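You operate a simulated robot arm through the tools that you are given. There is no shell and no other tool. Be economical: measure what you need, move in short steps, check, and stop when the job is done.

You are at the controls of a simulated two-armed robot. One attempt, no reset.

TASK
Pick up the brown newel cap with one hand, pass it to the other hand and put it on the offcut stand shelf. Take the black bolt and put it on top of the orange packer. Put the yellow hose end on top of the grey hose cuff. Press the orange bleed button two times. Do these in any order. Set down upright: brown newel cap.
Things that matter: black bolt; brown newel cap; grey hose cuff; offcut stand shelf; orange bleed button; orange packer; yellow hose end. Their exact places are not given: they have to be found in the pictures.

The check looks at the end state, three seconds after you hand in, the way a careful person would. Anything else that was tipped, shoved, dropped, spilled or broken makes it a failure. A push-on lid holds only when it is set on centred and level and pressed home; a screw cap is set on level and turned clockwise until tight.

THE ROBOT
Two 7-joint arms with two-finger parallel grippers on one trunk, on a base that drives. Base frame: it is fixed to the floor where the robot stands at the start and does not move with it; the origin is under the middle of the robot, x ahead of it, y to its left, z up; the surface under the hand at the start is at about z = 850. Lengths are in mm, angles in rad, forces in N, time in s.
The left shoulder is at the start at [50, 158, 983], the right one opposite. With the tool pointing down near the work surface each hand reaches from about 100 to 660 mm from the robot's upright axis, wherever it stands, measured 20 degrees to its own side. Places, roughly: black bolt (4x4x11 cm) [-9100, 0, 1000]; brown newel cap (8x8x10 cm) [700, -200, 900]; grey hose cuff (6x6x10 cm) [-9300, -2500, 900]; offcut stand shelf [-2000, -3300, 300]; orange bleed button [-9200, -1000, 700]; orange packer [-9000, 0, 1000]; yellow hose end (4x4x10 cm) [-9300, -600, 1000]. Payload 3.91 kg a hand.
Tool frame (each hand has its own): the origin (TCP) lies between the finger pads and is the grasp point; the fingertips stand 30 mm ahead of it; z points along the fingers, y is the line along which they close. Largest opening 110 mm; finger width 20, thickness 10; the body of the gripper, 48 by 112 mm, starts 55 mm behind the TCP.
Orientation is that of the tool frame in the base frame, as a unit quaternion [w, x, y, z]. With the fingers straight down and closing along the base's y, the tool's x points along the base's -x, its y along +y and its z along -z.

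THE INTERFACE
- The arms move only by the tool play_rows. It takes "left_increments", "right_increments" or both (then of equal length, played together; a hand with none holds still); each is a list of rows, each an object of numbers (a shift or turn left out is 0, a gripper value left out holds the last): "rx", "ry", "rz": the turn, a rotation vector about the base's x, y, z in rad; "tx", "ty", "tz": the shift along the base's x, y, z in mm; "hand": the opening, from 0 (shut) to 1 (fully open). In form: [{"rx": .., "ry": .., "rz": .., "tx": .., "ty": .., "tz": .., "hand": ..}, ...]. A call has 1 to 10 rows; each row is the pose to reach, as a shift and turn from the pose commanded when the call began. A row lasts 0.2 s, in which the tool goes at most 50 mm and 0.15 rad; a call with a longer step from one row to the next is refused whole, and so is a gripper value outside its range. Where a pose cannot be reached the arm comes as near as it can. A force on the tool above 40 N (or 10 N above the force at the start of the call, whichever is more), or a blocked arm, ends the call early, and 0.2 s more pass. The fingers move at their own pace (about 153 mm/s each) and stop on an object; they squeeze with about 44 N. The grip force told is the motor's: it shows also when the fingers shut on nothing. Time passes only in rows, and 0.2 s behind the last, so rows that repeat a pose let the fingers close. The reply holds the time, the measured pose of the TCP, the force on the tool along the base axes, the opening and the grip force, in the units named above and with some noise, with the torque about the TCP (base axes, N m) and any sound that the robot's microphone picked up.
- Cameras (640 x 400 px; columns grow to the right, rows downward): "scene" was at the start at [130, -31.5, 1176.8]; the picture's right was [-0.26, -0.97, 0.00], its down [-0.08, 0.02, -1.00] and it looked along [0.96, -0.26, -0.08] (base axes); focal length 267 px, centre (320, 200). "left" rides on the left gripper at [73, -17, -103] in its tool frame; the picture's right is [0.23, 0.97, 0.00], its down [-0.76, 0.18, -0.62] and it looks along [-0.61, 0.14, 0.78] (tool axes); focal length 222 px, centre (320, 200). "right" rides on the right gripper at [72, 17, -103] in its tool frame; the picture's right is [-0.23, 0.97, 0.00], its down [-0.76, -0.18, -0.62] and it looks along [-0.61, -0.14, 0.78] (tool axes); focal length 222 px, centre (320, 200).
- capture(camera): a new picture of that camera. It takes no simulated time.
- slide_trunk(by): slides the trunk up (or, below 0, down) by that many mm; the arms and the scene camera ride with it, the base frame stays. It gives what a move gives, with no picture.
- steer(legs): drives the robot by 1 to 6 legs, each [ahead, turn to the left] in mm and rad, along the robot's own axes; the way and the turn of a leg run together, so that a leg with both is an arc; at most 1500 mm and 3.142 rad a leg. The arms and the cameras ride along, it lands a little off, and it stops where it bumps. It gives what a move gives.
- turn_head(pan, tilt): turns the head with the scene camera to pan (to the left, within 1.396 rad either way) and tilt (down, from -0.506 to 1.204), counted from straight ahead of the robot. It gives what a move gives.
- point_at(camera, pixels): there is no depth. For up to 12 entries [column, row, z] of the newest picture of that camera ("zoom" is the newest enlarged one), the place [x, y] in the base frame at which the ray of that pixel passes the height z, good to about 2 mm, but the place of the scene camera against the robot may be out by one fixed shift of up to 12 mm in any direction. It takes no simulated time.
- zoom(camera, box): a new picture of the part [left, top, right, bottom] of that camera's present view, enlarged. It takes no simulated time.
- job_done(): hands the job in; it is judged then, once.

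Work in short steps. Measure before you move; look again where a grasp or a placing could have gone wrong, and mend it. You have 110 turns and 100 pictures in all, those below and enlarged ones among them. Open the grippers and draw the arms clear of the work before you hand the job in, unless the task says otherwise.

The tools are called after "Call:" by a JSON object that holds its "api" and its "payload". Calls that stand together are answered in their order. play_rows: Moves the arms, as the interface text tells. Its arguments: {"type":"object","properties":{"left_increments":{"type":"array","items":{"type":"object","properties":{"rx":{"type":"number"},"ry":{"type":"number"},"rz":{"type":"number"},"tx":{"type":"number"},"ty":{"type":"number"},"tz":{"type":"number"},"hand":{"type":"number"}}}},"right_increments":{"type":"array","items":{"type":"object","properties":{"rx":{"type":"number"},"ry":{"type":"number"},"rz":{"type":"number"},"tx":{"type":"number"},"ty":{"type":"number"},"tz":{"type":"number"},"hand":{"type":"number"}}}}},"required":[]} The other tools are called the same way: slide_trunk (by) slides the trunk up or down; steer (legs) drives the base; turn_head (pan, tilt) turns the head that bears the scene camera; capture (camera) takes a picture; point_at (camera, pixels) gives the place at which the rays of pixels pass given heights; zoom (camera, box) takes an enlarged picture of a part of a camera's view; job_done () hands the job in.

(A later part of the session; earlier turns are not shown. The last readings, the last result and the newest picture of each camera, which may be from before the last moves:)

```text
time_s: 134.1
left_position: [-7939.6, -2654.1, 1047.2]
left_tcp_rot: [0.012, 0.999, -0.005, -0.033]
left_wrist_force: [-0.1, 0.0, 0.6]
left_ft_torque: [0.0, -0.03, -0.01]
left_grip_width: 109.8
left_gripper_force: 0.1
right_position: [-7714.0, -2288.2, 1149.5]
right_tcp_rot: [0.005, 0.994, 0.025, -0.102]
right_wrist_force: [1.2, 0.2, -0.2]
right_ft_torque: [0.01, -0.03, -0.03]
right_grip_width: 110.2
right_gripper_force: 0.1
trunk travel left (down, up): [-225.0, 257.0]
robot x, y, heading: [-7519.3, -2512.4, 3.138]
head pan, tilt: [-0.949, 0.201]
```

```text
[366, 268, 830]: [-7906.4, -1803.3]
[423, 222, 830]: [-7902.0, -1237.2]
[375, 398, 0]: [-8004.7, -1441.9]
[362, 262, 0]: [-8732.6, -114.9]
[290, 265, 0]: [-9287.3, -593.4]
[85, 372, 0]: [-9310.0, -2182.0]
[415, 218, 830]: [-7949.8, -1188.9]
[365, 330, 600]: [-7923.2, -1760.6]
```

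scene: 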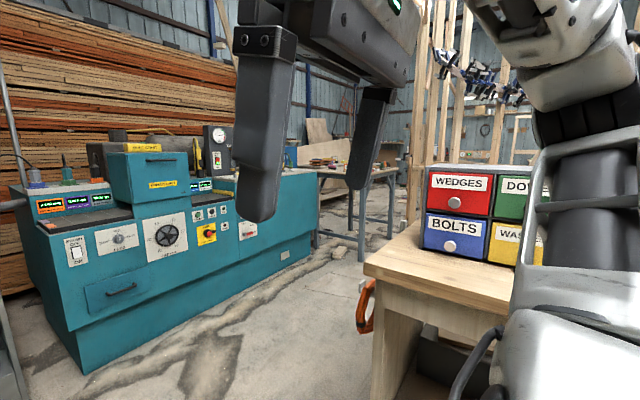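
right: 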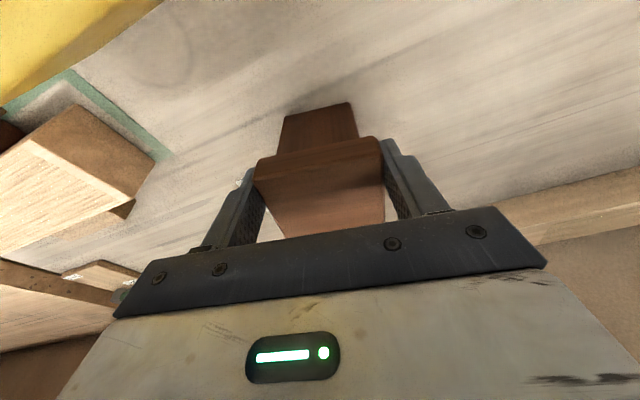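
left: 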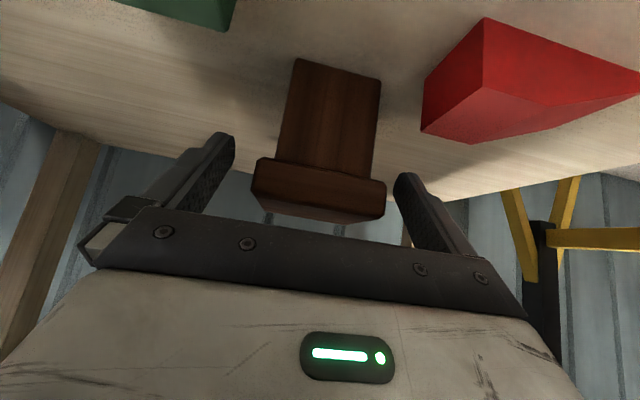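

Bench end at x≈-7905 and the blue-legged table corner at (-8740,-105). I drive to (-8380,-2510), then up to y≈-600 and look.

Call:
{"api": "steer", "payload": {"legs": [[860, 0], [0, -1.567], [1500, 0], [400, 0], [0, 0.9]]}}

Call:
{"api": "turn_head", "payload": {"pan": 0, "tilt": 0.3}}

Call:
{"api": "capture", "payload": {"camera": "scene"}}

```text
time_s: 154.0
left_position: [-8738.6, -441.4, 1046.6]
left_tcp_rot: [0.0, 0.938, -0.346, -0.036]
left_wrist_force: [-1.2, -0.3, 0.2]
left_ft_torque: [0.0, -0.04, 0.01]
left_grip_width: 110.1
left_gripper_force: 0.1
right_position: [-8331.2, -303.8, 1150.9]
right_tcp_rot: [-0.03, 0.943, -0.315, -0.098]
right_wrist_force: [-0.2, -0.7, 0.7]
right_ft_torque: [0.01, 0.02, -0.01]
right_grip_width: 110.0
right_gripper_force: 0.0
trunk travel left (down, up): [-225.0, 257.0]
robot x, y, heading: [-8324.9, -598.3, 2.442]
head pan, tilt: [-0.949, 0.201]
```

```text
time_s: 155.2
left_position: [-8738.0, -438.7, 1047.7]
left_tcp_rot: [0.0, 0.938, -0.345, -0.036]
left_wrist_force: [0.1, -1.0, -0.9]
left_ft_torque: [-0.01, -0.04, 0.0]
left_grip_width: 110.3
left_gripper_force: 0.0
right_position: [-8330.7, -303.7, 1149.3]
right_tcp_rot: [-0.029, 0.944, -0.315, -0.097]
right_wrist_force: [-0.2, -0.7, 0.0]
right_ft_torque: [0.05, 0.02, -0.01]
right_grip_width: 110.2
right_gripper_force: 0.0
trunk travel left (down, up): [-225.0, 257.0]
robot x, y, heading: [-8323.5, -598.9, 2.439]
head pan, tilt: [0.0, 0.3]
```

```text
46 pictures are left
```

scene: 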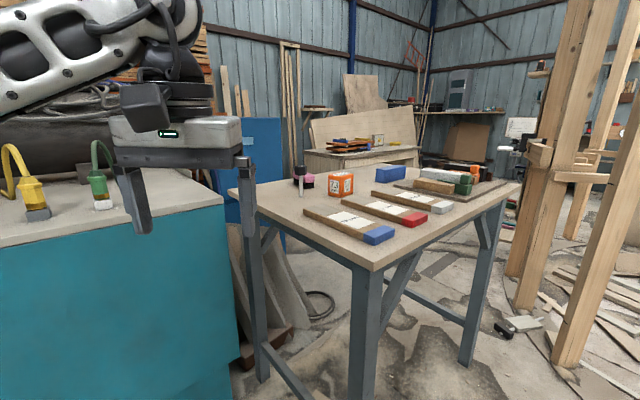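

Call:
{"api": "zoom", "payload": {"camera": "scene", "box": [230, 140, 450, 270]}}

Call:
{"api": "point_at", "payload": {"camera": "scene", "pixels": [[300, 195, 900], [341, 195, 900], [374, 270, 900], [234, 193, 900], [515, 185, 900], [362, 398, 0], [465, 362, 0], [377, 240, 900]]}}

```text
2.91 times, centred on (340, 205) of scene
```

zoom: 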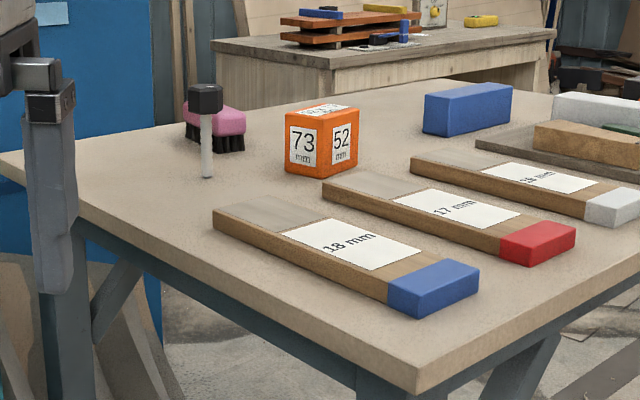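

```text
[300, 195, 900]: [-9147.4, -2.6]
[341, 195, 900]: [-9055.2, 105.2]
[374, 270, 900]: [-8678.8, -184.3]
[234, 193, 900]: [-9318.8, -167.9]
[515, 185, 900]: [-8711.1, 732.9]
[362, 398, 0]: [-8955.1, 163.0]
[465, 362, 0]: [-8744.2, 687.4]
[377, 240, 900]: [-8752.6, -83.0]
```

Black bolt (head up) and orange cube packer seen. I raise the trunk 200 mm for clearance, then drive to the table's side at about (-8880,-430), facing +y.

Call:
{"api": "slide_trunk", "payload": {"by": 200}}

Call:
{"api": "steer", "payload": {"legs": [[0, 0.405], [570, 0], [0, -1.08]]}}

Call:
{"api": "turn_head", "payload": {"pan": 0.2, "tilt": 0.6}}

Call:
{"api": "capture", "payload": {"camera": "scene"}}

```text
time_s: 157.4
left_position: [-8736.9, -439.8, 1246.6]
left_tcp_rot: [0.0, 0.938, -0.346, -0.035]
left_wrist_force: [0.4, 0.5, -0.4]
left_ft_torque: [0.02, -0.01, 0.0]
left_grip_width: 109.8
left_gripper_force: 0.0
right_position: [-8330.7, -304.6, 1350.6]
right_tcp_rot: [-0.03, 0.943, -0.316, -0.098]
right_wrist_force: [0.0, 1.0, 0.3]
right_ft_torque: [-0.01, -0.01, -0.03]
right_grip_width: 109.9
right_gripper_force: 0.1
trunk travel left (down, up): [-425.0, 57.0]
robot x, y, heading: [-8328.7, -603.9, 2.434]
head pan, tilt: [0.0, 0.3]
```

```text
time_s: 164.6
left_position: [-9101.0, -49.4, 1246.9]
left_tcp_rot: [-0.012, 0.77, -0.637, -0.033]
left_wrist_force: [0.5, -0.1, -0.1]
left_ft_torque: [0.02, 0.02, 0.04]
left_grip_width: 109.9
left_gripper_force: 0.0
right_position: [-8699.7, -198.2, 1350.0]
right_tcp_rot: [-0.06, 0.786, -0.609, -0.082]
right_wrist_force: [-0.1, 0.1, 0.4]
right_ft_torque: [-0.02, 0.02, 0.05]
right_grip_width: 110.1
right_gripper_force: 0.0
trunk travel left (down, up): [-425.0, 57.0]
robot x, y, heading: [-8884.0, -431.9, 1.761]
head pan, tilt: [0.0, 0.3]
```

```text
time_s: 165.4
left_position: [-9101.9, -49.3, 1246.5]
left_tcp_rot: [-0.011, 0.77, -0.637, -0.033]
left_wrist_force: [0.1, 0.2, -0.2]
left_ft_torque: [0.0, 0.04, 0.01]
left_grip_width: 110.1
left_gripper_force: 0.0
right_position: [-8698.4, -199.4, 1350.9]
right_tcp_rot: [-0.061, 0.786, -0.609, -0.082]
right_wrist_force: [-0.2, -0.9, -0.3]
right_ft_torque: [0.02, 0.01, 0.01]
right_grip_width: 110.3
right_gripper_force: 0.0
trunk travel left (down, up): [-425.0, 57.0]
robot x, y, heading: [-8884.4, -433.3, 1.765]
head pan, tilt: [0.201, 0.6]
```

```text
44 pictures are left
```

scene: 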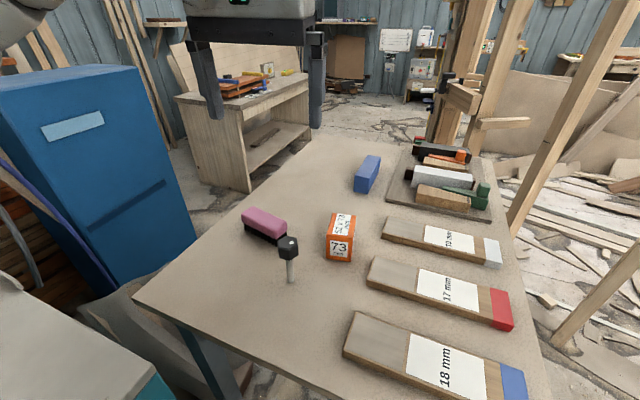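

Good vantage. I level the left hand, lower the trunk 120 mm, and look with the left camera.

Call:
{"api": "slide_trunk", "payload": {"by": -120}}

Call:
{"api": "play_rows", "payload": {"left_increments": [{"rx": -0.059, "ry": -0.037, "ty": -30}, {"rx": -0.059, "ry": -0.037, "ty": -60}, {"rx": -0.059, "ry": -0.037, "ty": -60}]}}

Call:
{"api": "capture", "payload": {"camera": "left"}}

```text
time_s: 166.9
left_position: [-9100.8, -51.2, 1127.0]
left_tcp_rot: [-0.012, 0.771, -0.636, -0.033]
left_wrist_force: [-0.5, -0.8, -0.4]
left_ft_torque: [-0.01, -0.02, 0.0]
left_grip_width: 110.2
left_gripper_force: 0.1
right_position: [-8698.9, -197.0, 1230.4]
right_tcp_rot: [-0.061, 0.786, -0.61, -0.082]
right_wrist_force: [0.1, -0.3, 0.5]
right_ft_torque: [0.03, 0.0, 0.0]
right_grip_width: 109.8
right_gripper_force: 0.1
trunk travel left (down, up): [-305.0, 177.0]
robot x, y, heading: [-8877.4, -435.6, 1.767]
head pan, tilt: [0.201, 0.6]
```

```text
time_s: 167.7
left_position: [-9098.7, -110.9, 1127.8]
left_tcp_rot: [-0.001, 0.771, -0.637, -0.001]
left_wrist_force: [0.9, -0.3, 1.4]
left_ft_torque: [0.02, -0.03, 0.0]
left_grip_width: 110.2
left_gripper_force: 0.1
right_position: [-8699.0, -198.2, 1230.0]
right_tcp_rot: [-0.061, 0.786, -0.61, -0.081]
right_wrist_force: [0.4, 0.4, 0.3]
right_ft_torque: [0.0, -0.03, 0.01]
right_grip_width: 109.9
right_gripper_force: 0.0
trunk travel left (down, up): [-305.0, 177.0]
robot x, y, heading: [-8882.1, -434.2, 1.764]
head pan, tilt: [0.201, 0.6]
```

```text
43 pictures are left
```

left: 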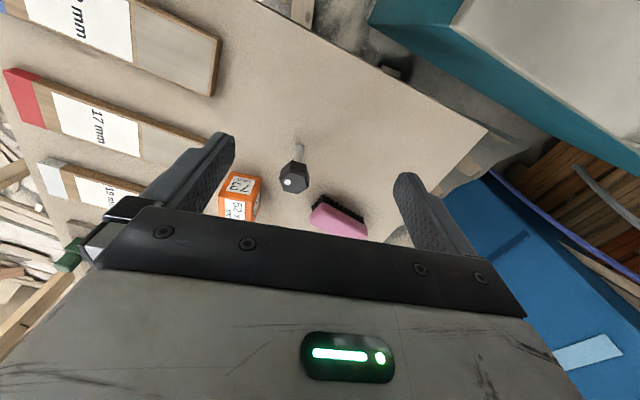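

Call:
{"api": "zoom", "payload": {"camera": "left", "box": [190, 120, 380, 250]}}

Call:
{"api": "zoom", "payload": {"camera": "scene", "box": [230, 190, 390, 300]}}

```text
3.08 times, centred on (285, 185) of left
```

zoom: 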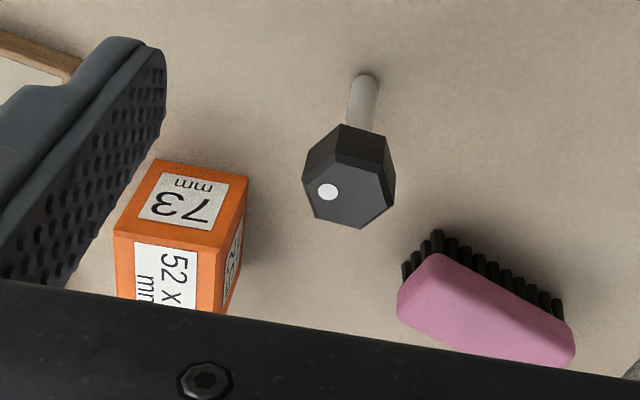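

```text
3.64 times, centred on (310, 245) of scene
```

zoom: 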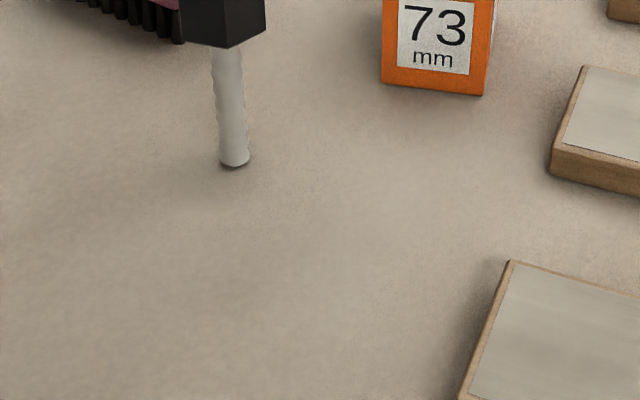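

I triangulate the shank foot from both cameras to get the table height.

Call:
{"api": "point_at", "payload": {"camera": "left", "pixels": [[298.9, 145, 850], [298.9, 145, 870], [298.9, 145, 890], [298.9, 145, 910], [293.5, 178, 960], [293.5, 178, 985], [240, 200, 940], [240, 200, 960]]}}

Call:
{"api": "point_at", "payload": {"camera": "zoom", "pixels": [[235, 163, 850], [235, 163, 870], [235, 163, 890], [235, 163, 910], [381, 82, 870], [483, 96, 870], [381, 82, 890], [483, 96, 890]]}}

```text
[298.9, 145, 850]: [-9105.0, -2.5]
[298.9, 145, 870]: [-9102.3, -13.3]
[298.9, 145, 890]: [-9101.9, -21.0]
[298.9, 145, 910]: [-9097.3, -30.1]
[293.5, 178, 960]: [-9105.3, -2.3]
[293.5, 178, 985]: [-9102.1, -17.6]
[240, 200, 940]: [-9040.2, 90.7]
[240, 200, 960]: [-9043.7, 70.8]
```

```text
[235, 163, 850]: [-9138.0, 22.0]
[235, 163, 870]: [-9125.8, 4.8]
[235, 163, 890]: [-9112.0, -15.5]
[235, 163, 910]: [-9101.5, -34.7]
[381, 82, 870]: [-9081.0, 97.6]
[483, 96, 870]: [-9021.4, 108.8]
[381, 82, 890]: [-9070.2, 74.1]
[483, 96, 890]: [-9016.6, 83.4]
```

Table z≈900, bolt at about (-9100,-26), top ~1008. I get the hex head's corner directions and packer top.

Call:
{"api": "point_at", "payload": {"camera": "left", "pixels": [[279.4, 179.4, 1008], [309.6, 181.7, 1008], [297.9, 194, 1008], [282.6, 188.8, 1008], [289.8, 169.4, 1008], [305.4, 172, 1008], [218.4, 195.5, 965], [253, 200.8, 965], [231.5, 171.6, 900], [218.4, 195.5, 973]]}}

```text
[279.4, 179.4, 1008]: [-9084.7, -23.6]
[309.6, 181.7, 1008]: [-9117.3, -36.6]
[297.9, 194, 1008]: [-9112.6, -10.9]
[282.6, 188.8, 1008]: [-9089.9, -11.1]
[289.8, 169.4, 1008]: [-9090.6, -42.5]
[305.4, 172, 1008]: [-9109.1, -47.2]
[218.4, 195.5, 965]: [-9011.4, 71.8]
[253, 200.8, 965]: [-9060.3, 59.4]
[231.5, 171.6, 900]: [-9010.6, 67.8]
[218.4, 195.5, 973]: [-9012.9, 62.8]
```

Head flats lie 30° off the closing axis; I yaw -0.52 and move over the bolt (stay high).

Call:
{"api": "play_rows", "payload": {"left_increments": [{"rz": -0.13, "ty": 20}, {"rz": -0.26, "ty": 40}, {"rz": -0.39, "ty": 60}, {"rz": -0.52, "ty": 83, "tx": -2}, {"rz": -0.52, "ty": 83, "tx": -2, "tz": -30}, {"rz": -0.52, "ty": 83, "tx": -2, "tz": -60}, {"rz": -0.52, "ty": 83, "tx": -2, "tz": -60}]}}

Call:
{"api": "capture", "payload": {"camera": "left"}}

Call:
{"api": "zoom", "payload": {"camera": "scene", "box": [200, 80, 400, 250]}}

```text
time_s: 169.3
left_position: [-9103.5, -26.3, 1067.5]
left_tcp_rot: [0.001, -0.581, 0.814, 0.001]
left_wrist_force: [-0.1, -0.4, -0.4]
left_ft_torque: [-0.01, 0.01, 0.01]
left_grip_width: 110.1
left_gripper_force: 0.0
right_position: [-8698.8, -197.9, 1230.0]
right_tcp_rot: [-0.061, 0.786, -0.61, -0.082]
right_wrist_force: [0.2, -0.1, -0.6]
right_ft_torque: [0.02, 0.01, -0.01]
right_grip_width: 110.5
right_gripper_force: 0.0
trunk travel left (down, up): [-305.0, 177.0]
robot x, y, heading: [-8882.4, -437.1, 1.767]
head pan, tilt: [0.201, 0.6]
```

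```text
40 pictures are left
```

left: 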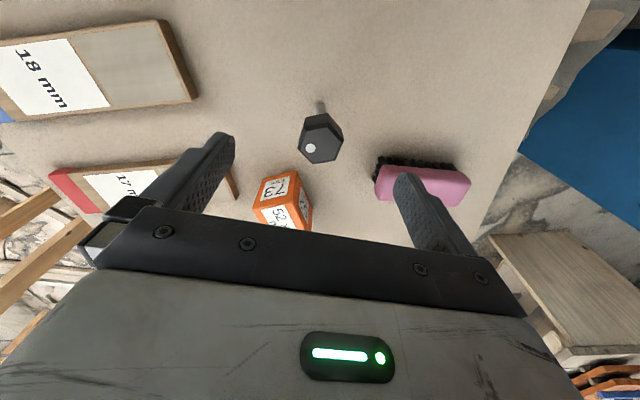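

```text
2.35 times, centred on (300, 165) of scene
```

zoom: 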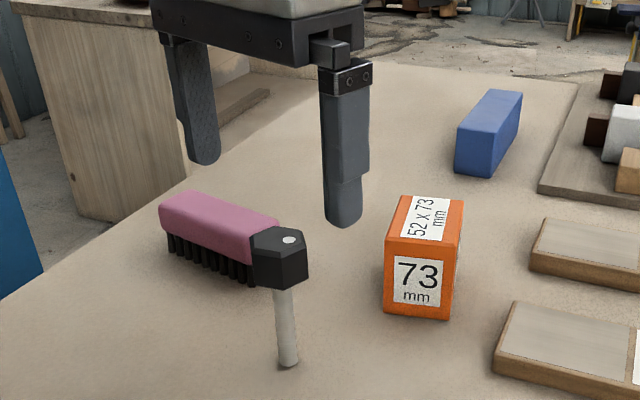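

I check the bolt's head centre from this nearer left view.

Call:
{"api": "zoom", "payload": {"camera": "left", "box": [270, 90, 370, 170]}}

Call:
{"api": "point_at", "payload": {"camera": "left", "pixels": [[320, 137, 1008], [320, 104, 900], [320, 137, 1000]]}}

```text
5.00 times, centred on (320, 130) of left
```

zoom: 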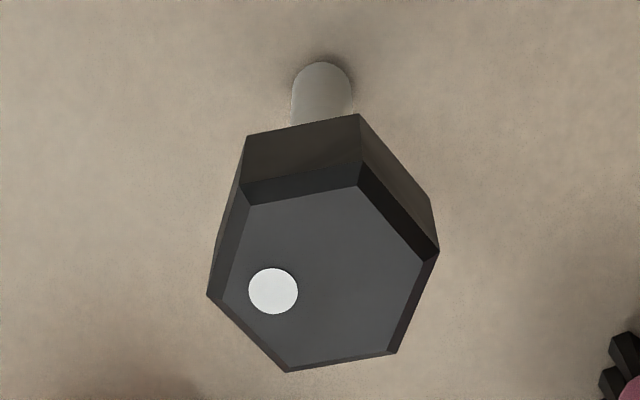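

```text
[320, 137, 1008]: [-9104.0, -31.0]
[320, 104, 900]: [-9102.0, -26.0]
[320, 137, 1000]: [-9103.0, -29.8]
```

The flats align with the fingers and the head is centred. Descend 74 mm and close.

Call:
{"api": "play_rows", "payload": {"left_increments": [{"tz": -25}, {"tz": -50}, {"tz": -66}, {"tz": -74}, {"tz": -74}, {"tz": -74, "hand": 0}, {"tz": -74, "hand": 0}, {"tz": -74, "hand": 0}]}}

Call:
{"api": "capture", "payload": {"camera": "left"}}

```text
time_s: 171.1
left_position: [-9103.8, -26.2, 993.8]
left_tcp_rot: [0.001, -0.582, 0.813, 0.0]
left_wrist_force: [-1.2, 0.4, 1.8]
left_ft_torque: [0.11, 0.08, 0.02]
left_grip_width: 33.7
left_gripper_force: 44.4
right_position: [-8698.6, -197.0, 1229.8]
right_tcp_rot: [-0.06, 0.786, -0.61, -0.082]
right_wrist_force: [0.3, 0.1, 0.0]
right_ft_torque: [0.04, -0.01, -0.02]
right_grip_width: 110.1
right_gripper_force: 0.1
trunk travel left (down, up): [-305.0, 177.0]
robot x, y, heading: [-8879.7, -433.0, 1.759]
head pan, tilt: [0.201, 0.6]
```

```text
37 pictures are left
```

left: 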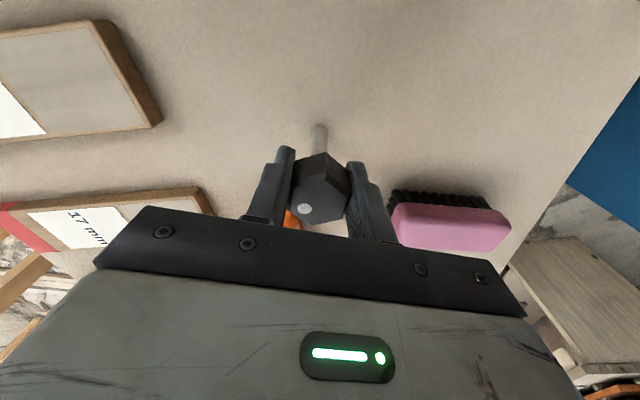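

Gripped on flats (33.7 mm). Lift 95 mm and view the packer.

Call:
{"api": "play_rows", "payload": {"left_increments": [{"tz": 20}, {"tz": 45}, {"tz": 70}, {"tz": 95}, {"tz": 95}]}}

Call:
{"api": "zoom", "payload": {"camera": "left", "box": [220, 140, 360, 240]}}

Call:
{"api": "zoom", "payload": {"camera": "scene", "box": [300, 130, 420, 230]}}

```text
time_s: 172.3
left_position: [-9104.4, -27.8, 1089.3]
left_tcp_rot: [0.001, -0.581, 0.814, -0.001]
left_wrist_force: [0.1, -0.2, -2.2]
left_ft_torque: [0.0, -0.01, 0.0]
left_grip_width: 33.4
left_gripper_force: 44.3
right_position: [-8699.1, -198.0, 1230.1]
right_tcp_rot: [-0.06, 0.787, -0.609, -0.082]
right_wrist_force: [0.6, -0.7, 0.1]
right_ft_torque: [0.0, 0.02, 0.0]
right_grip_width: 109.9
right_gripper_force: 0.1
trunk travel left (down, up): [-305.0, 177.0]
robot x, y, heading: [-8879.8, -433.0, 1.759]
head pan, tilt: [0.201, 0.6]
```

```text
4.00 times, centred on (290, 190) of left
```

zoom: 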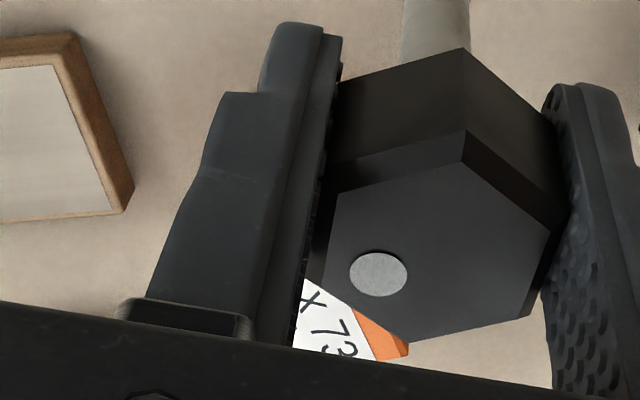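

```text
4.00 times, centred on (360, 180) of scene
```

zoom: 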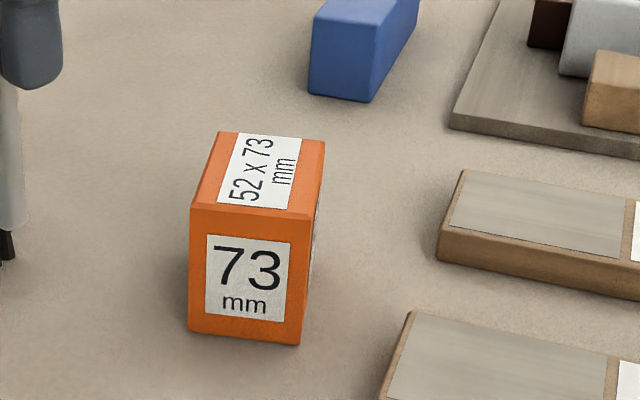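

Call:
{"api": "point_at", "payload": {"camera": "zoom", "pixels": [[191, 208, 972], [308, 218, 972], [325, 141, 972], [222, 132, 972], [188, 330, 900], [298, 345, 900]]}}

```text
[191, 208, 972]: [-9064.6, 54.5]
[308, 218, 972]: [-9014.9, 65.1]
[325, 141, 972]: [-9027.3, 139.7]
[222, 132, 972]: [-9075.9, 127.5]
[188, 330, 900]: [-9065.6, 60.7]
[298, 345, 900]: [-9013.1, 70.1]
```

Packer top centre ≈ (-9044,95), z≈970. Raise the trunk for reach, then move over it.

Call:
{"api": "slide_trunk", "payload": {"by": 90}}

Call:
{"api": "play_rows", "payload": {"left_increments": [{"tx": 15, "ty": 30}, {"tx": 30, "ty": 60, "tz": -15}, {"tx": 45, "ty": 92, "tz": -35}, {"tx": 60, "ty": 123, "tz": -55}, {"tx": 60, "ty": 123, "tz": -80}, {"tx": 60, "ty": 123, "tz": -100}, {"tx": 60, "ty": 123, "tz": -100}]}}

Call:
{"api": "capture", "payload": {"camera": "left"}}

Call:
{"api": "turn_head", "payload": {"pan": 0.2, "tilt": 0.62}}

Call:
{"api": "zoom", "payload": {"camera": "scene", "box": [240, 120, 440, 260]}}

```text
time_s: 173.6
left_position: [-9104.4, -27.0, 1178.7]
left_tcp_rot: [0.001, -0.582, 0.813, 0.0]
left_wrist_force: [-0.8, -0.2, -2.3]
left_ft_torque: [-0.01, 0.01, 0.0]
left_grip_width: 33.7
left_gripper_force: 44.1
right_position: [-8699.6, -196.5, 1319.9]
right_tcp_rot: [-0.061, 0.786, -0.609, -0.083]
right_wrist_force: [-0.1, -0.1, 0.2]
right_ft_torque: [-0.02, 0.0, 0.02]
right_grip_width: 109.9
right_gripper_force: 0.1
trunk travel left (down, up): [-395.0, 87.0]
robot x, y, heading: [-8878.8, -434.2, 1.765]
head pan, tilt: [0.201, 0.6]
```

```text
time_s: 175.2
left_position: [-9045.6, 95.0, 1079.0]
left_tcp_rot: [0.001, -0.582, 0.814, 0.0]
left_wrist_force: [0.2, -0.1, -2.0]
left_ft_torque: [-0.04, -0.01, -0.03]
left_grip_width: 33.7
left_gripper_force: 44.0
right_position: [-8698.9, -198.0, 1319.4]
right_tcp_rot: [-0.06, 0.786, -0.609, -0.083]
right_wrist_force: [1.0, -0.2, 0.1]
right_ft_torque: [0.03, 0.02, -0.02]
right_grip_width: 109.8
right_gripper_force: 0.0
trunk travel left (down, up): [-395.0, 87.0]
robot x, y, heading: [-8882.2, -436.1, 1.763]
head pan, tilt: [0.201, 0.6]
```

```text
34 pictures are left
```

left: 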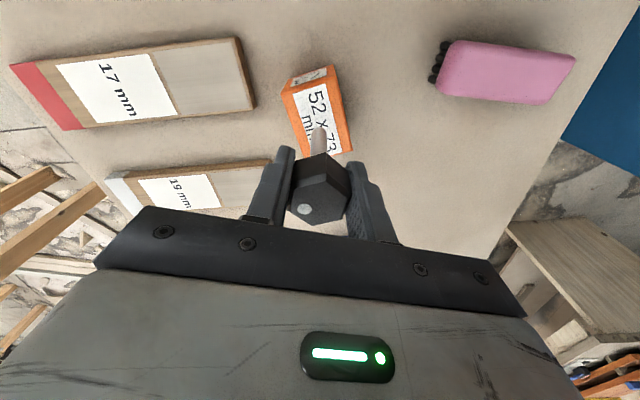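

```text
time_s: 175.8
left_position: [-9044.4, 95.8, 1079.7]
left_tcp_rot: [0.001, -0.581, 0.814, 0.0]
left_wrist_force: [0.0, 1.0, -2.0]
left_ft_torque: [-0.04, -0.02, -0.01]
left_grip_width: 33.7
left_gripper_force: 43.5
right_position: [-8698.5, -198.1, 1320.5]
right_tcp_rot: [-0.061, 0.786, -0.609, -0.083]
right_wrist_force: [0.9, 0.3, -0.2]
right_ft_torque: [0.04, 0.05, 0.0]
right_grip_width: 110.0
right_gripper_force: 0.0
trunk travel left (down, up): [-395.0, 87.0]
robot x, y, heading: [-8881.4, -434.0, 1.765]
head pan, tilt: [0.201, 0.62]
```

```text
2.86 times, centred on (340, 190) of scene
```

zoom: 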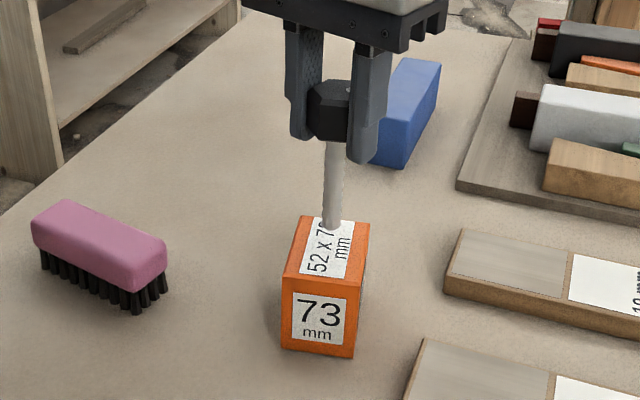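

The shank foot is over the packer's top in both views. Lower gently to contact.

Call:
{"api": "play_rows", "payload": {"left_increments": [{"tz": -4}, {"tz": -8}, {"tz": -11}, {"tz": -13}, {"tz": -13}]}}

```text
time_s: 177.0
left_position: [-9044.6, 95.6, 1065.2]
left_tcp_rot: [0.001, -0.582, 0.813, 0.001]
left_wrist_force: [-0.8, -0.6, -2.2]
left_ft_torque: [-0.01, -0.03, 0.03]
left_grip_width: 33.7
left_gripper_force: 44.3
right_position: [-8698.5, -198.3, 1319.3]
right_tcp_rot: [-0.06, 0.786, -0.609, -0.082]
right_wrist_force: [-1.1, 0.0, 0.0]
right_ft_torque: [-0.01, 0.01, 0.02]
right_grip_width: 109.9
right_gripper_force: 0.1
trunk travel left (down, up): [-395.0, 87.0]
robot x, y, heading: [-8882.8, -432.9, 1.757]
head pan, tilt: [0.201, 0.62]
```

No contact yet (-2.2 N is the bolt's weight). Lower further by small steps.

Call:
{"api": "play_rows", "payload": {"left_increments": [{"tz": -1.5}, {"tz": -3}, {"tz": -3}]}}

Call:
{"api": "zoom", "payload": {"camera": "scene", "box": [300, 150, 400, 250]}}

```text
time_s: 177.8
left_position: [-9044.9, 95.9, 1062.1]
left_tcp_rot: [0.001, -0.581, 0.814, 0.001]
left_wrist_force: [-1.1, 1.6, 4.2]
left_ft_torque: [0.06, 0.04, 0.0]
left_grip_width: 33.7
left_gripper_force: 44.0
right_position: [-8698.8, -198.3, 1319.3]
right_tcp_rot: [-0.06, 0.786, -0.609, -0.083]
right_wrist_force: [-1.0, -0.5, 0.0]
right_ft_torque: [-0.02, -0.01, -0.07]
right_grip_width: 109.8
right_gripper_force: 0.1
trunk travel left (down, up): [-395.0, 87.0]
robot x, y, heading: [-8881.0, -434.7, 1.768]
head pan, tilt: [0.201, 0.62]
```

```text
4.00 times, centred on (350, 200) of scene
```

zoom: 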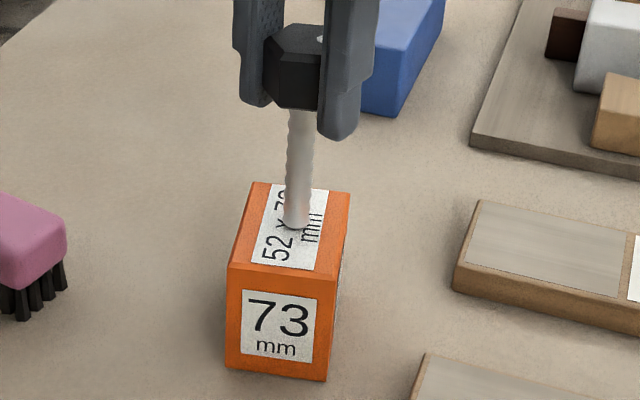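

Contact, foot centred on the packer. Ease slightly and open slowly.

Call:
{"api": "play_rows", "payload": {"left_increments": [{"tz": 1}, {"tz": 1, "hand": 0.33}, {"tz": 1, "hand": 0.36}, {"tz": 1, "hand": 0.42}, {"tz": 1, "hand": 0.55}, {"tz": 1, "hand": 0.75}, {"tz": 1, "hand": 0.95}, {"tz": 1, "hand": 1}, {"tz": 1, "hand": 1}]}}

Call:
{"api": "zoom", "payload": {"camera": "scene", "box": [260, 120, 440, 260]}}

```text
time_s: 179.8
left_position: [-9043.4, 95.2, 1063.8]
left_tcp_rot: [0.0, -0.581, 0.814, 0.001]
left_wrist_force: [1.0, -0.2, -0.6]
left_ft_torque: [0.0, -0.01, 0.0]
left_grip_width: 110.2
left_gripper_force: 0.1
right_position: [-8699.0, -198.3, 1320.0]
right_tcp_rot: [-0.06, 0.786, -0.61, -0.082]
right_wrist_force: [0.4, 0.7, -0.1]
right_ft_torque: [0.0, -0.01, 0.01]
right_grip_width: 110.1
right_gripper_force: 0.1
trunk travel left (down, up): [-395.0, 87.0]
robot x, y, heading: [-8881.0, -432.2, 1.769]
head pan, tilt: [0.201, 0.62]
```

```text
2.86 times, centred on (350, 190) of scene
```

zoom: 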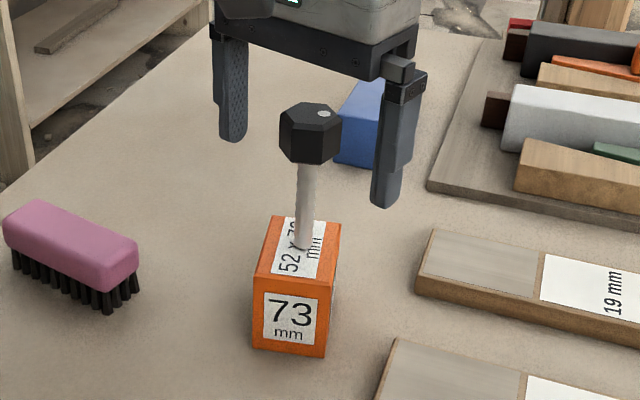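

The bolt stands. Raise the hand straight up, then lift the trunk, and turn left toward the machine with the hose end.

Call:
{"api": "play_rows", "payload": {"left_increments": [{"tz": 40}, {"tz": 80}, {"tz": 120}, {"tz": 150, "ty": -10}, {"tz": 170, "ty": -50}, {"tz": 180, "ty": -100}, {"tz": 180, "ty": -150, "rz": 0.13}, {"tz": 180, "ty": -190, "rz": 0.26}, {"tz": 180, "ty": -190, "rz": 0.39}, {"tz": 180, "ty": -190, "rz": 0.52}]}}

Call:
{"api": "steer", "payload": {"legs": [[0, 1.377]]}}

Call:
{"api": "turn_head", "payload": {"pan": 0, "tilt": 0.5}}

Call:
{"api": "capture", "payload": {"camera": "scene"}}

```text
refused: row 6 steps farther than a row can; nothing moved
```

```text
time_s: 183.5
left_position: [-9431.9, -480.1, 1064.5]
left_tcp_rot: [-0.001, 0.963, -0.269, -0.001]
left_wrist_force: [0.1, 0.4, -0.1]
left_ft_torque: [0.0, 0.02, 0.0]
left_grip_width: 110.2
left_gripper_force: 0.1
right_position: [-9071.9, -205.6, 1320.3]
right_tcp_rot: [0.004, 0.995, 0.019, -0.102]
right_wrist_force: [0.1, -0.3, -0.2]
right_ft_torque: [0.0, 0.04, 0.02]
right_grip_width: 109.9
right_gripper_force: 0.0
trunk travel left (down, up): [-395.0, 87.0]
robot x, y, heading: [-8882.2, -433.5, 3.122]
head pan, tilt: [0.201, 0.62]
```

```text
time_s: 184.2
left_position: [-9431.5, -479.4, 1064.1]
left_tcp_rot: [0.0, 0.963, -0.269, -0.001]
left_wrist_force: [-0.4, -0.5, -0.8]
left_ft_torque: [-0.01, 0.06, 0.01]
left_grip_width: 109.9
left_gripper_force: 0.0
right_position: [-9071.8, -205.6, 1320.1]
right_tcp_rot: [0.005, 0.995, 0.018, -0.102]
right_wrist_force: [0.5, 1.3, -0.2]
right_ft_torque: [0.0, 0.02, 0.05]
right_grip_width: 110.2
right_gripper_force: 0.1
trunk travel left (down, up): [-395.0, 87.0]
robot x, y, heading: [-8883.0, -437.7, 3.123]
head pan, tilt: [0.0, 0.499]
```

```text
30 pictures are left
```

scene: 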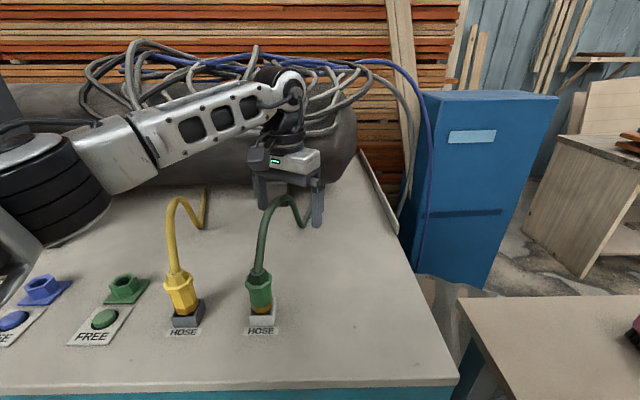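

The lift was refused but the base turned with the hand still around the bolt. I look at the packer at once.

Call:
{"api": "turn_head", "payload": {"pan": -1.3, "tilt": 0.6}}

Call:
{"api": "capture", "payload": {"camera": "scene"}}

```text
time_s: 185.7
left_position: [-9431.5, -480.3, 1062.8]
left_tcp_rot: [0.0, 0.963, -0.269, -0.001]
left_wrist_force: [0.6, 0.5, 1.2]
left_ft_torque: [-0.02, 0.0, 0.05]
left_grip_width: 110.1
left_gripper_force: 0.1
right_position: [-9071.2, -205.3, 1319.0]
right_tcp_rot: [0.004, 0.995, 0.019, -0.102]
right_wrist_force: [-0.7, -0.4, 0.3]
right_ft_torque: [-0.02, 0.02, 0.04]
right_grip_width: 109.8
right_gripper_force: 0.0
trunk travel left (down, up): [-395.0, 87.0]
robot x, y, heading: [-8879.7, -434.4, 3.119]
head pan, tilt: [-1.3, 0.6]
```

```text
29 pictures are left
```

scene: 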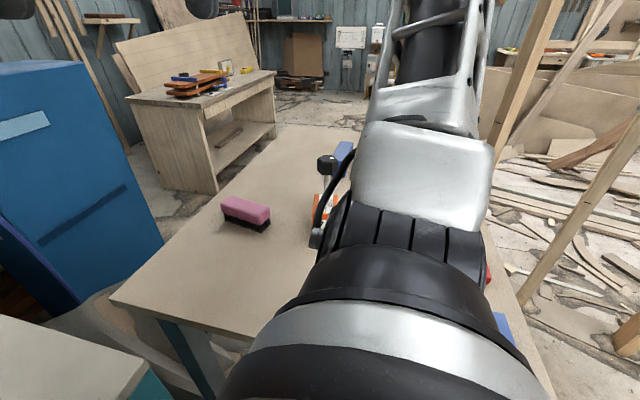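

The bolt head still seems up at (326,165). I zoom to confirm.

Call:
{"api": "zoom", "payload": {"camera": "scene", "box": [270, 130, 390, 260]}}

```text
3.08 times, centred on (330, 195) of scene
```

zoom: 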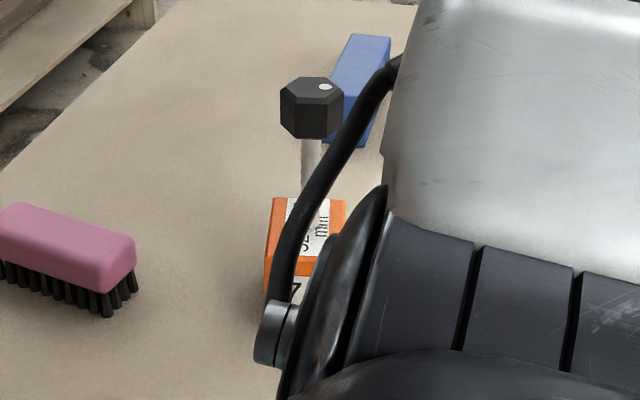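

Untouched and standing — lucky. From now on one step at a time. I raise the left hand and un-yaw it.

Call:
{"api": "play_rows", "payload": {"left_increments": [{"tz": 30}, {"tz": 60}, {"tz": 90}, {"tz": 120, "tx": 10}, {"tz": 130, "tx": 40, "rz": 0.13}, {"tz": 130, "tx": 70, "rz": 0.26}, {"tz": 130, "tx": 100, "rz": 0.39}, {"tz": 130, "tx": 130, "rz": 0.52}]}}

Call:
{"api": "turn_head", "payload": {"pan": 0.1, "tilt": 0.7}}

Call:
{"api": "zoom", "payload": {"camera": "scene", "box": [150, 70, 410, 290]}}

Call:
{"api": "capture", "payload": {"camera": "left"}}

```text
time_s: 187.5
left_position: [-9301.8, -479.0, 1192.6]
left_tcp_rot: [0.001, 1.0, -0.012, -0.001]
left_wrist_force: [0.4, 0.2, 0.4]
left_ft_torque: [-0.02, 0.01, -0.02]
left_grip_width: 110.1
left_gripper_force: 0.1
right_position: [-9071.9, -205.4, 1321.0]
right_tcp_rot: [0.005, 0.995, 0.018, -0.102]
right_wrist_force: [1.2, -0.2, 0.4]
right_ft_torque: [0.02, 0.0, -0.03]
right_grip_width: 109.8
right_gripper_force: 0.1
trunk travel left (down, up): [-395.0, 87.0]
robot x, y, heading: [-8878.5, -438.5, 3.118]
head pan, tilt: [-1.3, 0.6]
```

```text
time_s: 189.1
left_position: [-9304.0, -479.3, 1193.1]
left_tcp_rot: [0.0, 1.0, -0.013, -0.001]
left_wrist_force: [0.5, 0.0, 0.3]
left_ft_torque: [-0.01, 0.02, -0.02]
left_grip_width: 109.9
left_gripper_force: 0.1
right_position: [-9072.1, -204.7, 1320.8]
right_tcp_rot: [0.004, 0.995, 0.018, -0.103]
right_wrist_force: [0.0, -0.1, -0.7]
right_ft_torque: [0.0, -0.04, -0.01]
right_grip_width: 109.9
right_gripper_force: 0.0
trunk travel left (down, up): [-395.0, 87.0]
robot x, y, heading: [-8878.5, -434.6, 3.121]
head pan, tilt: [0.099, 0.7]
```

```text
1.82 times, centred on (280, 180) of scene
```

zoom: 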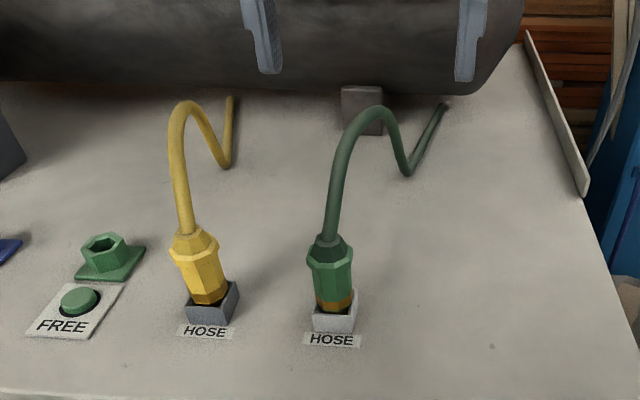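

```text
26 pictures are left
```

left: 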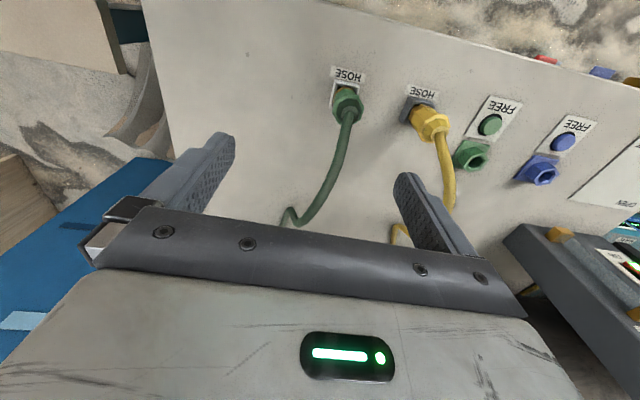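

Yellow connector sits tilted in a grey holder. I measure it with both cameras.

Call:
{"api": "point_at", "payload": {"camera": "zoom", "pixels": [[205, 268, 950], [205, 268, 970], [205, 268, 990], [212, 300, 930], [195, 238, 990], [195, 238, 1010], [213, 312, 900]]}}

Call:
{"api": "point_at", "payload": {"camera": "left", "pixels": [[425, 116, 930], [425, 116, 950], [425, 116, 970], [434, 124, 970], [434, 124, 990], [434, 124, 1010], [408, 108, 900]]}}

Call:
{"api": "zoom", "payload": {"camera": "left", "box": [370, 70, 490, 160]}}

```text
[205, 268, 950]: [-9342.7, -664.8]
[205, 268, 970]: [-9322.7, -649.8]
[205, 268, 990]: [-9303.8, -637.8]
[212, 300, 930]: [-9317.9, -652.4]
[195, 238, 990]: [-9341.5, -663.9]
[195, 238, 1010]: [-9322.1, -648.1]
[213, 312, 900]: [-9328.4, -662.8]
```

```text
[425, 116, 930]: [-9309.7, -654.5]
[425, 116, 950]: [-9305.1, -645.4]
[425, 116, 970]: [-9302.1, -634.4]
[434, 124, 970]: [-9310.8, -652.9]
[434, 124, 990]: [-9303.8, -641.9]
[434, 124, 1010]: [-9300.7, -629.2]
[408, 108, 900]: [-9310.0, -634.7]
```

```text
4.44 times, centred on (430, 115) of left
```

zoom: 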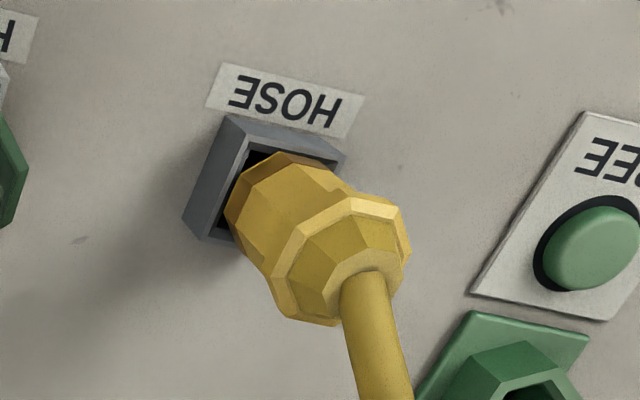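

Connector axis ≈ (-9308,-648), body z 905–1000, hose bending toward the back. I bring the left hand to a pre-grasp in front, pitched 1.1 rad forward, opening reduced.

Call:
{"api": "play_rows", "payload": {"left_increments": [{"tx": 40, "ry": 0.12, "hand": 0.8}, {"tx": 80, "ry": 0.24}, {"tx": 95, "ry": 0.36, "ty": -25}, {"tx": 95, "ry": 0.48, "ty": -50, "tz": -20}, {"tx": 95, "ry": 0.6, "ty": -75, "tz": -45}, {"tx": 95, "ry": 0.72, "ty": -100, "tz": -75}, {"tx": 95, "ry": 0.84, "ty": -125, "tz": -105}, {"tx": 95, "ry": 0.94, "ty": -145, "tz": -135}, {"tx": 93, "ry": 1.02, "ty": -160, "tz": -165}, {"tx": 90, "ry": 1.1, "ty": -169, "tz": -188}]}}

Call:
{"api": "capture", "payload": {"camera": "left"}}

Call:
{"api": "capture", "payload": {"camera": "scene"}}

```text
time_s: 191.2
left_position: [-9313.1, -628.5, 1007.8]
left_tcp_rot: [0.006, 0.863, -0.012, -0.504]
left_wrist_force: [0.8, 0.3, -0.5]
left_ft_torque: [0.0, 0.02, -0.01]
left_grip_width: 87.7
left_gripper_force: 0.2
left hand out of reach, approached as far as the arm can: row 6, 7, 8, 9, 10
right_position: [-9072.4, -205.4, 1319.7]
right_tcp_rot: [0.004, 0.995, 0.018, -0.102]
right_wrist_force: [-1.4, 0.3, -0.4]
right_ft_torque: [-0.03, 0.01, 0.02]
right_grip_width: 110.0
right_gripper_force: 0.1
trunk travel left (down, up): [-395.0, 87.0]
robot x, y, heading: [-8882.9, -433.2, 3.123]
head pan, tilt: [0.099, 0.7]
```

```text
24 pictures are left
```

left: 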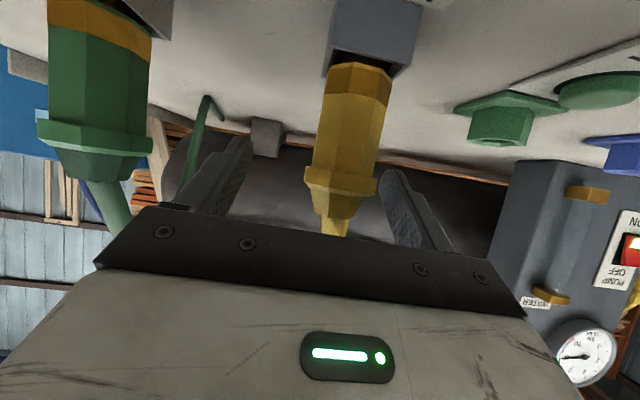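

```text
23 pictures are left
```

scene: 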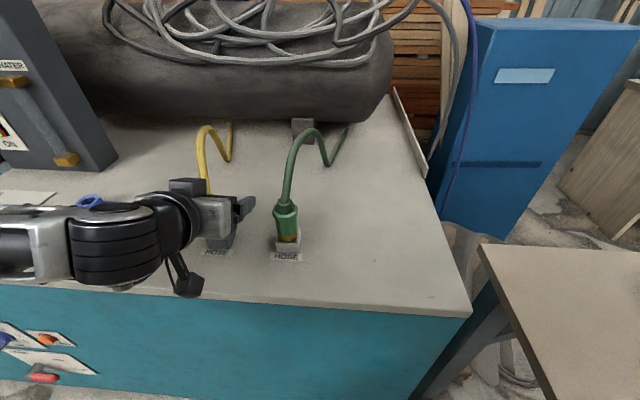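

The hand is already around the connector's top (z 1008). I check where the flange and body lie.

Call:
{"api": "point_at", "payload": {"camera": "left", "pixels": [[340, 188, 980], [340, 188, 990], [340, 188, 1000], [346, 130, 950], [346, 130, 960], [352, 85, 930], [352, 85, 920], [306, 180, 990], [376, 186, 990]]}}

```text
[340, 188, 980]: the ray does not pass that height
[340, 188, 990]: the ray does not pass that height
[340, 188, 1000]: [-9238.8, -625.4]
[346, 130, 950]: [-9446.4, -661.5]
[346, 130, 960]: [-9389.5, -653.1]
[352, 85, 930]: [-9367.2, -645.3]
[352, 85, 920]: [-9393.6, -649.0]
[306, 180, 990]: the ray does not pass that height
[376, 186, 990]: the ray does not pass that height
```

The connector is ~10 mm to the -y side, flange ≈1010, body mid ≈980. I shift -10 in y, lower 26 mm and close.

Call:
{"api": "play_rows", "payload": {"left_increments": [{"ty": -5}, {"ty": -10, "tz": -4}, {"ty": -10, "tz": -12}, {"ty": -10, "tz": -20}, {"ty": -10, "tz": -26}, {"ty": -10, "tz": -26}, {"ty": -10, "tz": -26, "hand": 0}, {"ty": -10, "tz": -26, "hand": 0}, {"ty": -10, "tz": -26, "hand": 0}]}}

Call:
{"api": "capture", "payload": {"camera": "left"}}

```text
time_s: 193.2
left_position: [-9313.4, -628.7, 1007.3]
left_tcp_rot: [0.006, 0.864, -0.012, -0.504]
left_wrist_force: [-0.1, 0.0, 1.4]
left_ft_torque: [-0.04, 0.04, -0.01]
left_grip_width: 37.9
left_gripper_force: 44.3
left hand out of reach, approached as far as the arm can: row 1, 2, 3, 4, 5, 6, 7, 8, 9
right_position: [-9070.7, -205.1, 1319.6]
right_tcp_rot: [0.004, 0.995, 0.019, -0.102]
right_wrist_force: [0.5, -1.2, 0.3]
right_ft_torque: [0.01, 0.0, 0.03]
right_grip_width: 110.0
right_gripper_force: 0.1
trunk travel left (down, up): [-395.0, 87.0]
robot x, y, heading: [-8881.1, -432.0, 3.124]
head pan, tilt: [0.099, 0.7]
```

```text
22 pictures are left
```

left: 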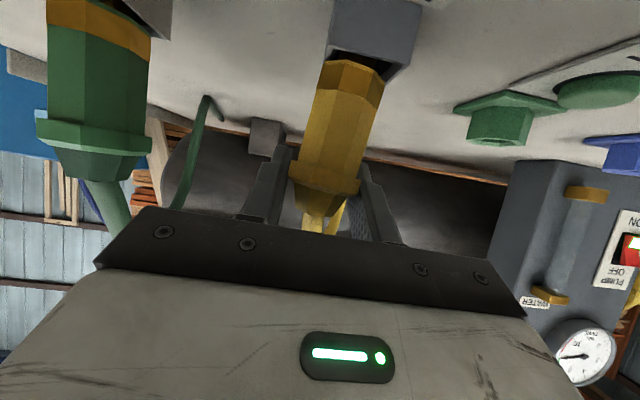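

The hand is at a joint limit and gripped only the flange, tilting the connector. I open, ease the pitch by 0.2 rad and retry the shift.

Call:
{"api": "play_rows", "payload": {"left_increments": [{"hand": 0.8}, {"hand": 0.8}, {"hand": 0.8, "ry": -0.1}, {"hand": 0.8, "ry": -0.2}, {"ry": -0.2, "ty": -5, "tz": -5}, {"ry": -0.2, "ty": -10, "tz": -12}, {"ry": -0.2, "ty": -10, "tz": -20}, {"ry": -0.2, "ty": -10, "tz": -26}, {"ry": -0.2, "ty": -10, "tz": -26}]}}

Call:
{"api": "capture", "payload": {"camera": "left"}}

```text
time_s: 195.2
left_position: [-9313.6, -637.3, 982.1]
left_tcp_rot: [0.006, 0.9, -0.011, -0.436]
left_wrist_force: [-0.3, -0.4, 0.3]
left_ft_torque: [0.02, 0.03, 0.01]
left_grip_width: 87.8
left_gripper_force: 0.0
right_position: [-9071.5, -205.3, 1320.3]
right_tcp_rot: [0.005, 0.995, 0.019, -0.102]
right_wrist_force: [-0.4, 0.9, -0.3]
right_ft_torque: [0.01, 0.01, 0.01]
right_grip_width: 110.1
right_gripper_force: 0.0
trunk travel left (down, up): [-395.0, 87.0]
robot x, y, heading: [-8881.6, -435.3, 3.123]
head pan, tilt: [0.099, 0.7]
```

```text
21 pictures are left
```

left: 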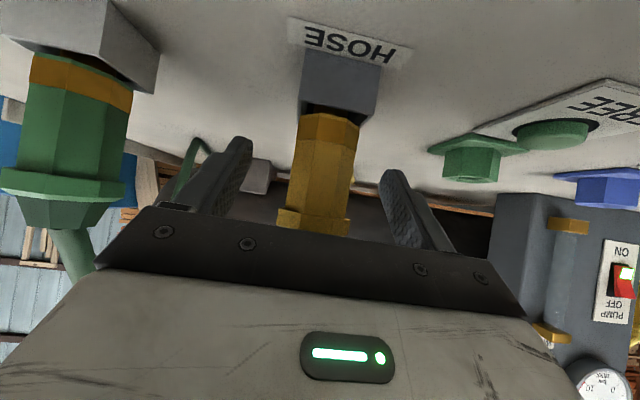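

Now reached and centred on the body. Close.

Call:
{"api": "play_rows", "payload": {"left_increments": [{"hand": 0}, {"hand": 0}, {"hand": 0}]}}

Call:
{"api": "zoom", "payload": {"camera": "left", "box": [240, 60, 420, 240]}}

```text
time_s: 196.1
left_position: [-9313.5, -638.1, 981.2]
left_tcp_rot: [0.005, 0.9, -0.012, -0.436]
left_wrist_force: [-0.1, -1.0, 1.0]
left_ft_torque: [-0.04, 0.0, 0.01]
left_grip_width: 37.3
left_gripper_force: 43.9
right_position: [-9071.7, -205.4, 1319.3]
right_tcp_rot: [0.005, 0.995, 0.018, -0.102]
right_wrist_force: [-0.1, 0.4, -0.1]
right_ft_torque: [0.01, -0.03, 0.0]
right_grip_width: 109.9
right_gripper_force: 0.0
trunk travel left (down, up): [-395.0, 87.0]
robot x, y, heading: [-8877.9, -432.4, 3.121]
head pan, tilt: [0.099, 0.7]
```

```text
2.22 times, centred on (330, 150) of left
```

zoom: 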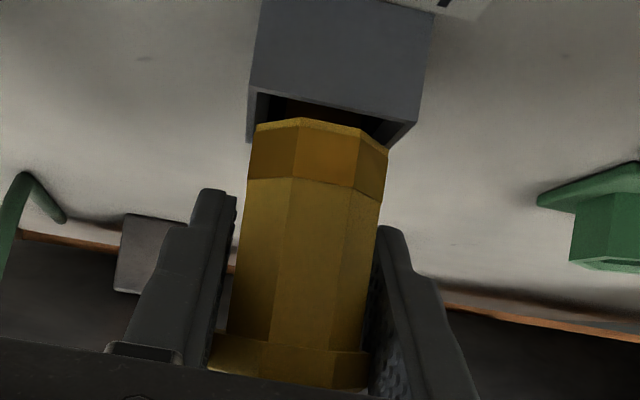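

Held at 37 mm around the flange, upright. Lift 70 mm and watch the force and the hose.

Call:
{"api": "play_rows", "payload": {"left_increments": [{"tz": 15}, {"tz": 30}, {"tz": 50}, {"tz": 70}, {"tz": 70}]}}

Call:
{"api": "capture", "payload": {"camera": "scene"}}

```text
time_s: 197.2
left_position: [-9313.2, -638.6, 1053.5]
left_tcp_rot: [0.005, 0.9, -0.012, -0.435]
left_wrist_force: [0.0, 0.0, 0.0]
left_ft_torque: [-0.01, 0.03, -0.01]
left_grip_width: 37.5
left_gripper_force: 44.1
right_position: [-9072.9, -205.8, 1319.8]
right_tcp_rot: [0.004, 0.995, 0.018, -0.102]
right_wrist_force: [0.1, -0.4, 0.2]
right_ft_torque: [-0.01, 0.0, 0.01]
right_grip_width: 109.9
right_gripper_force: 0.1
trunk travel left (down, up): [-395.0, 87.0]
robot x, y, heading: [-8880.4, -432.7, 3.119]
head pan, tilt: [0.099, 0.7]
```

```text
19 pictures are left
```

scene: 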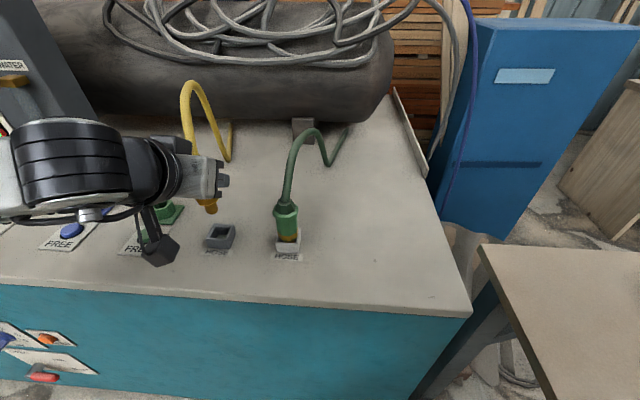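

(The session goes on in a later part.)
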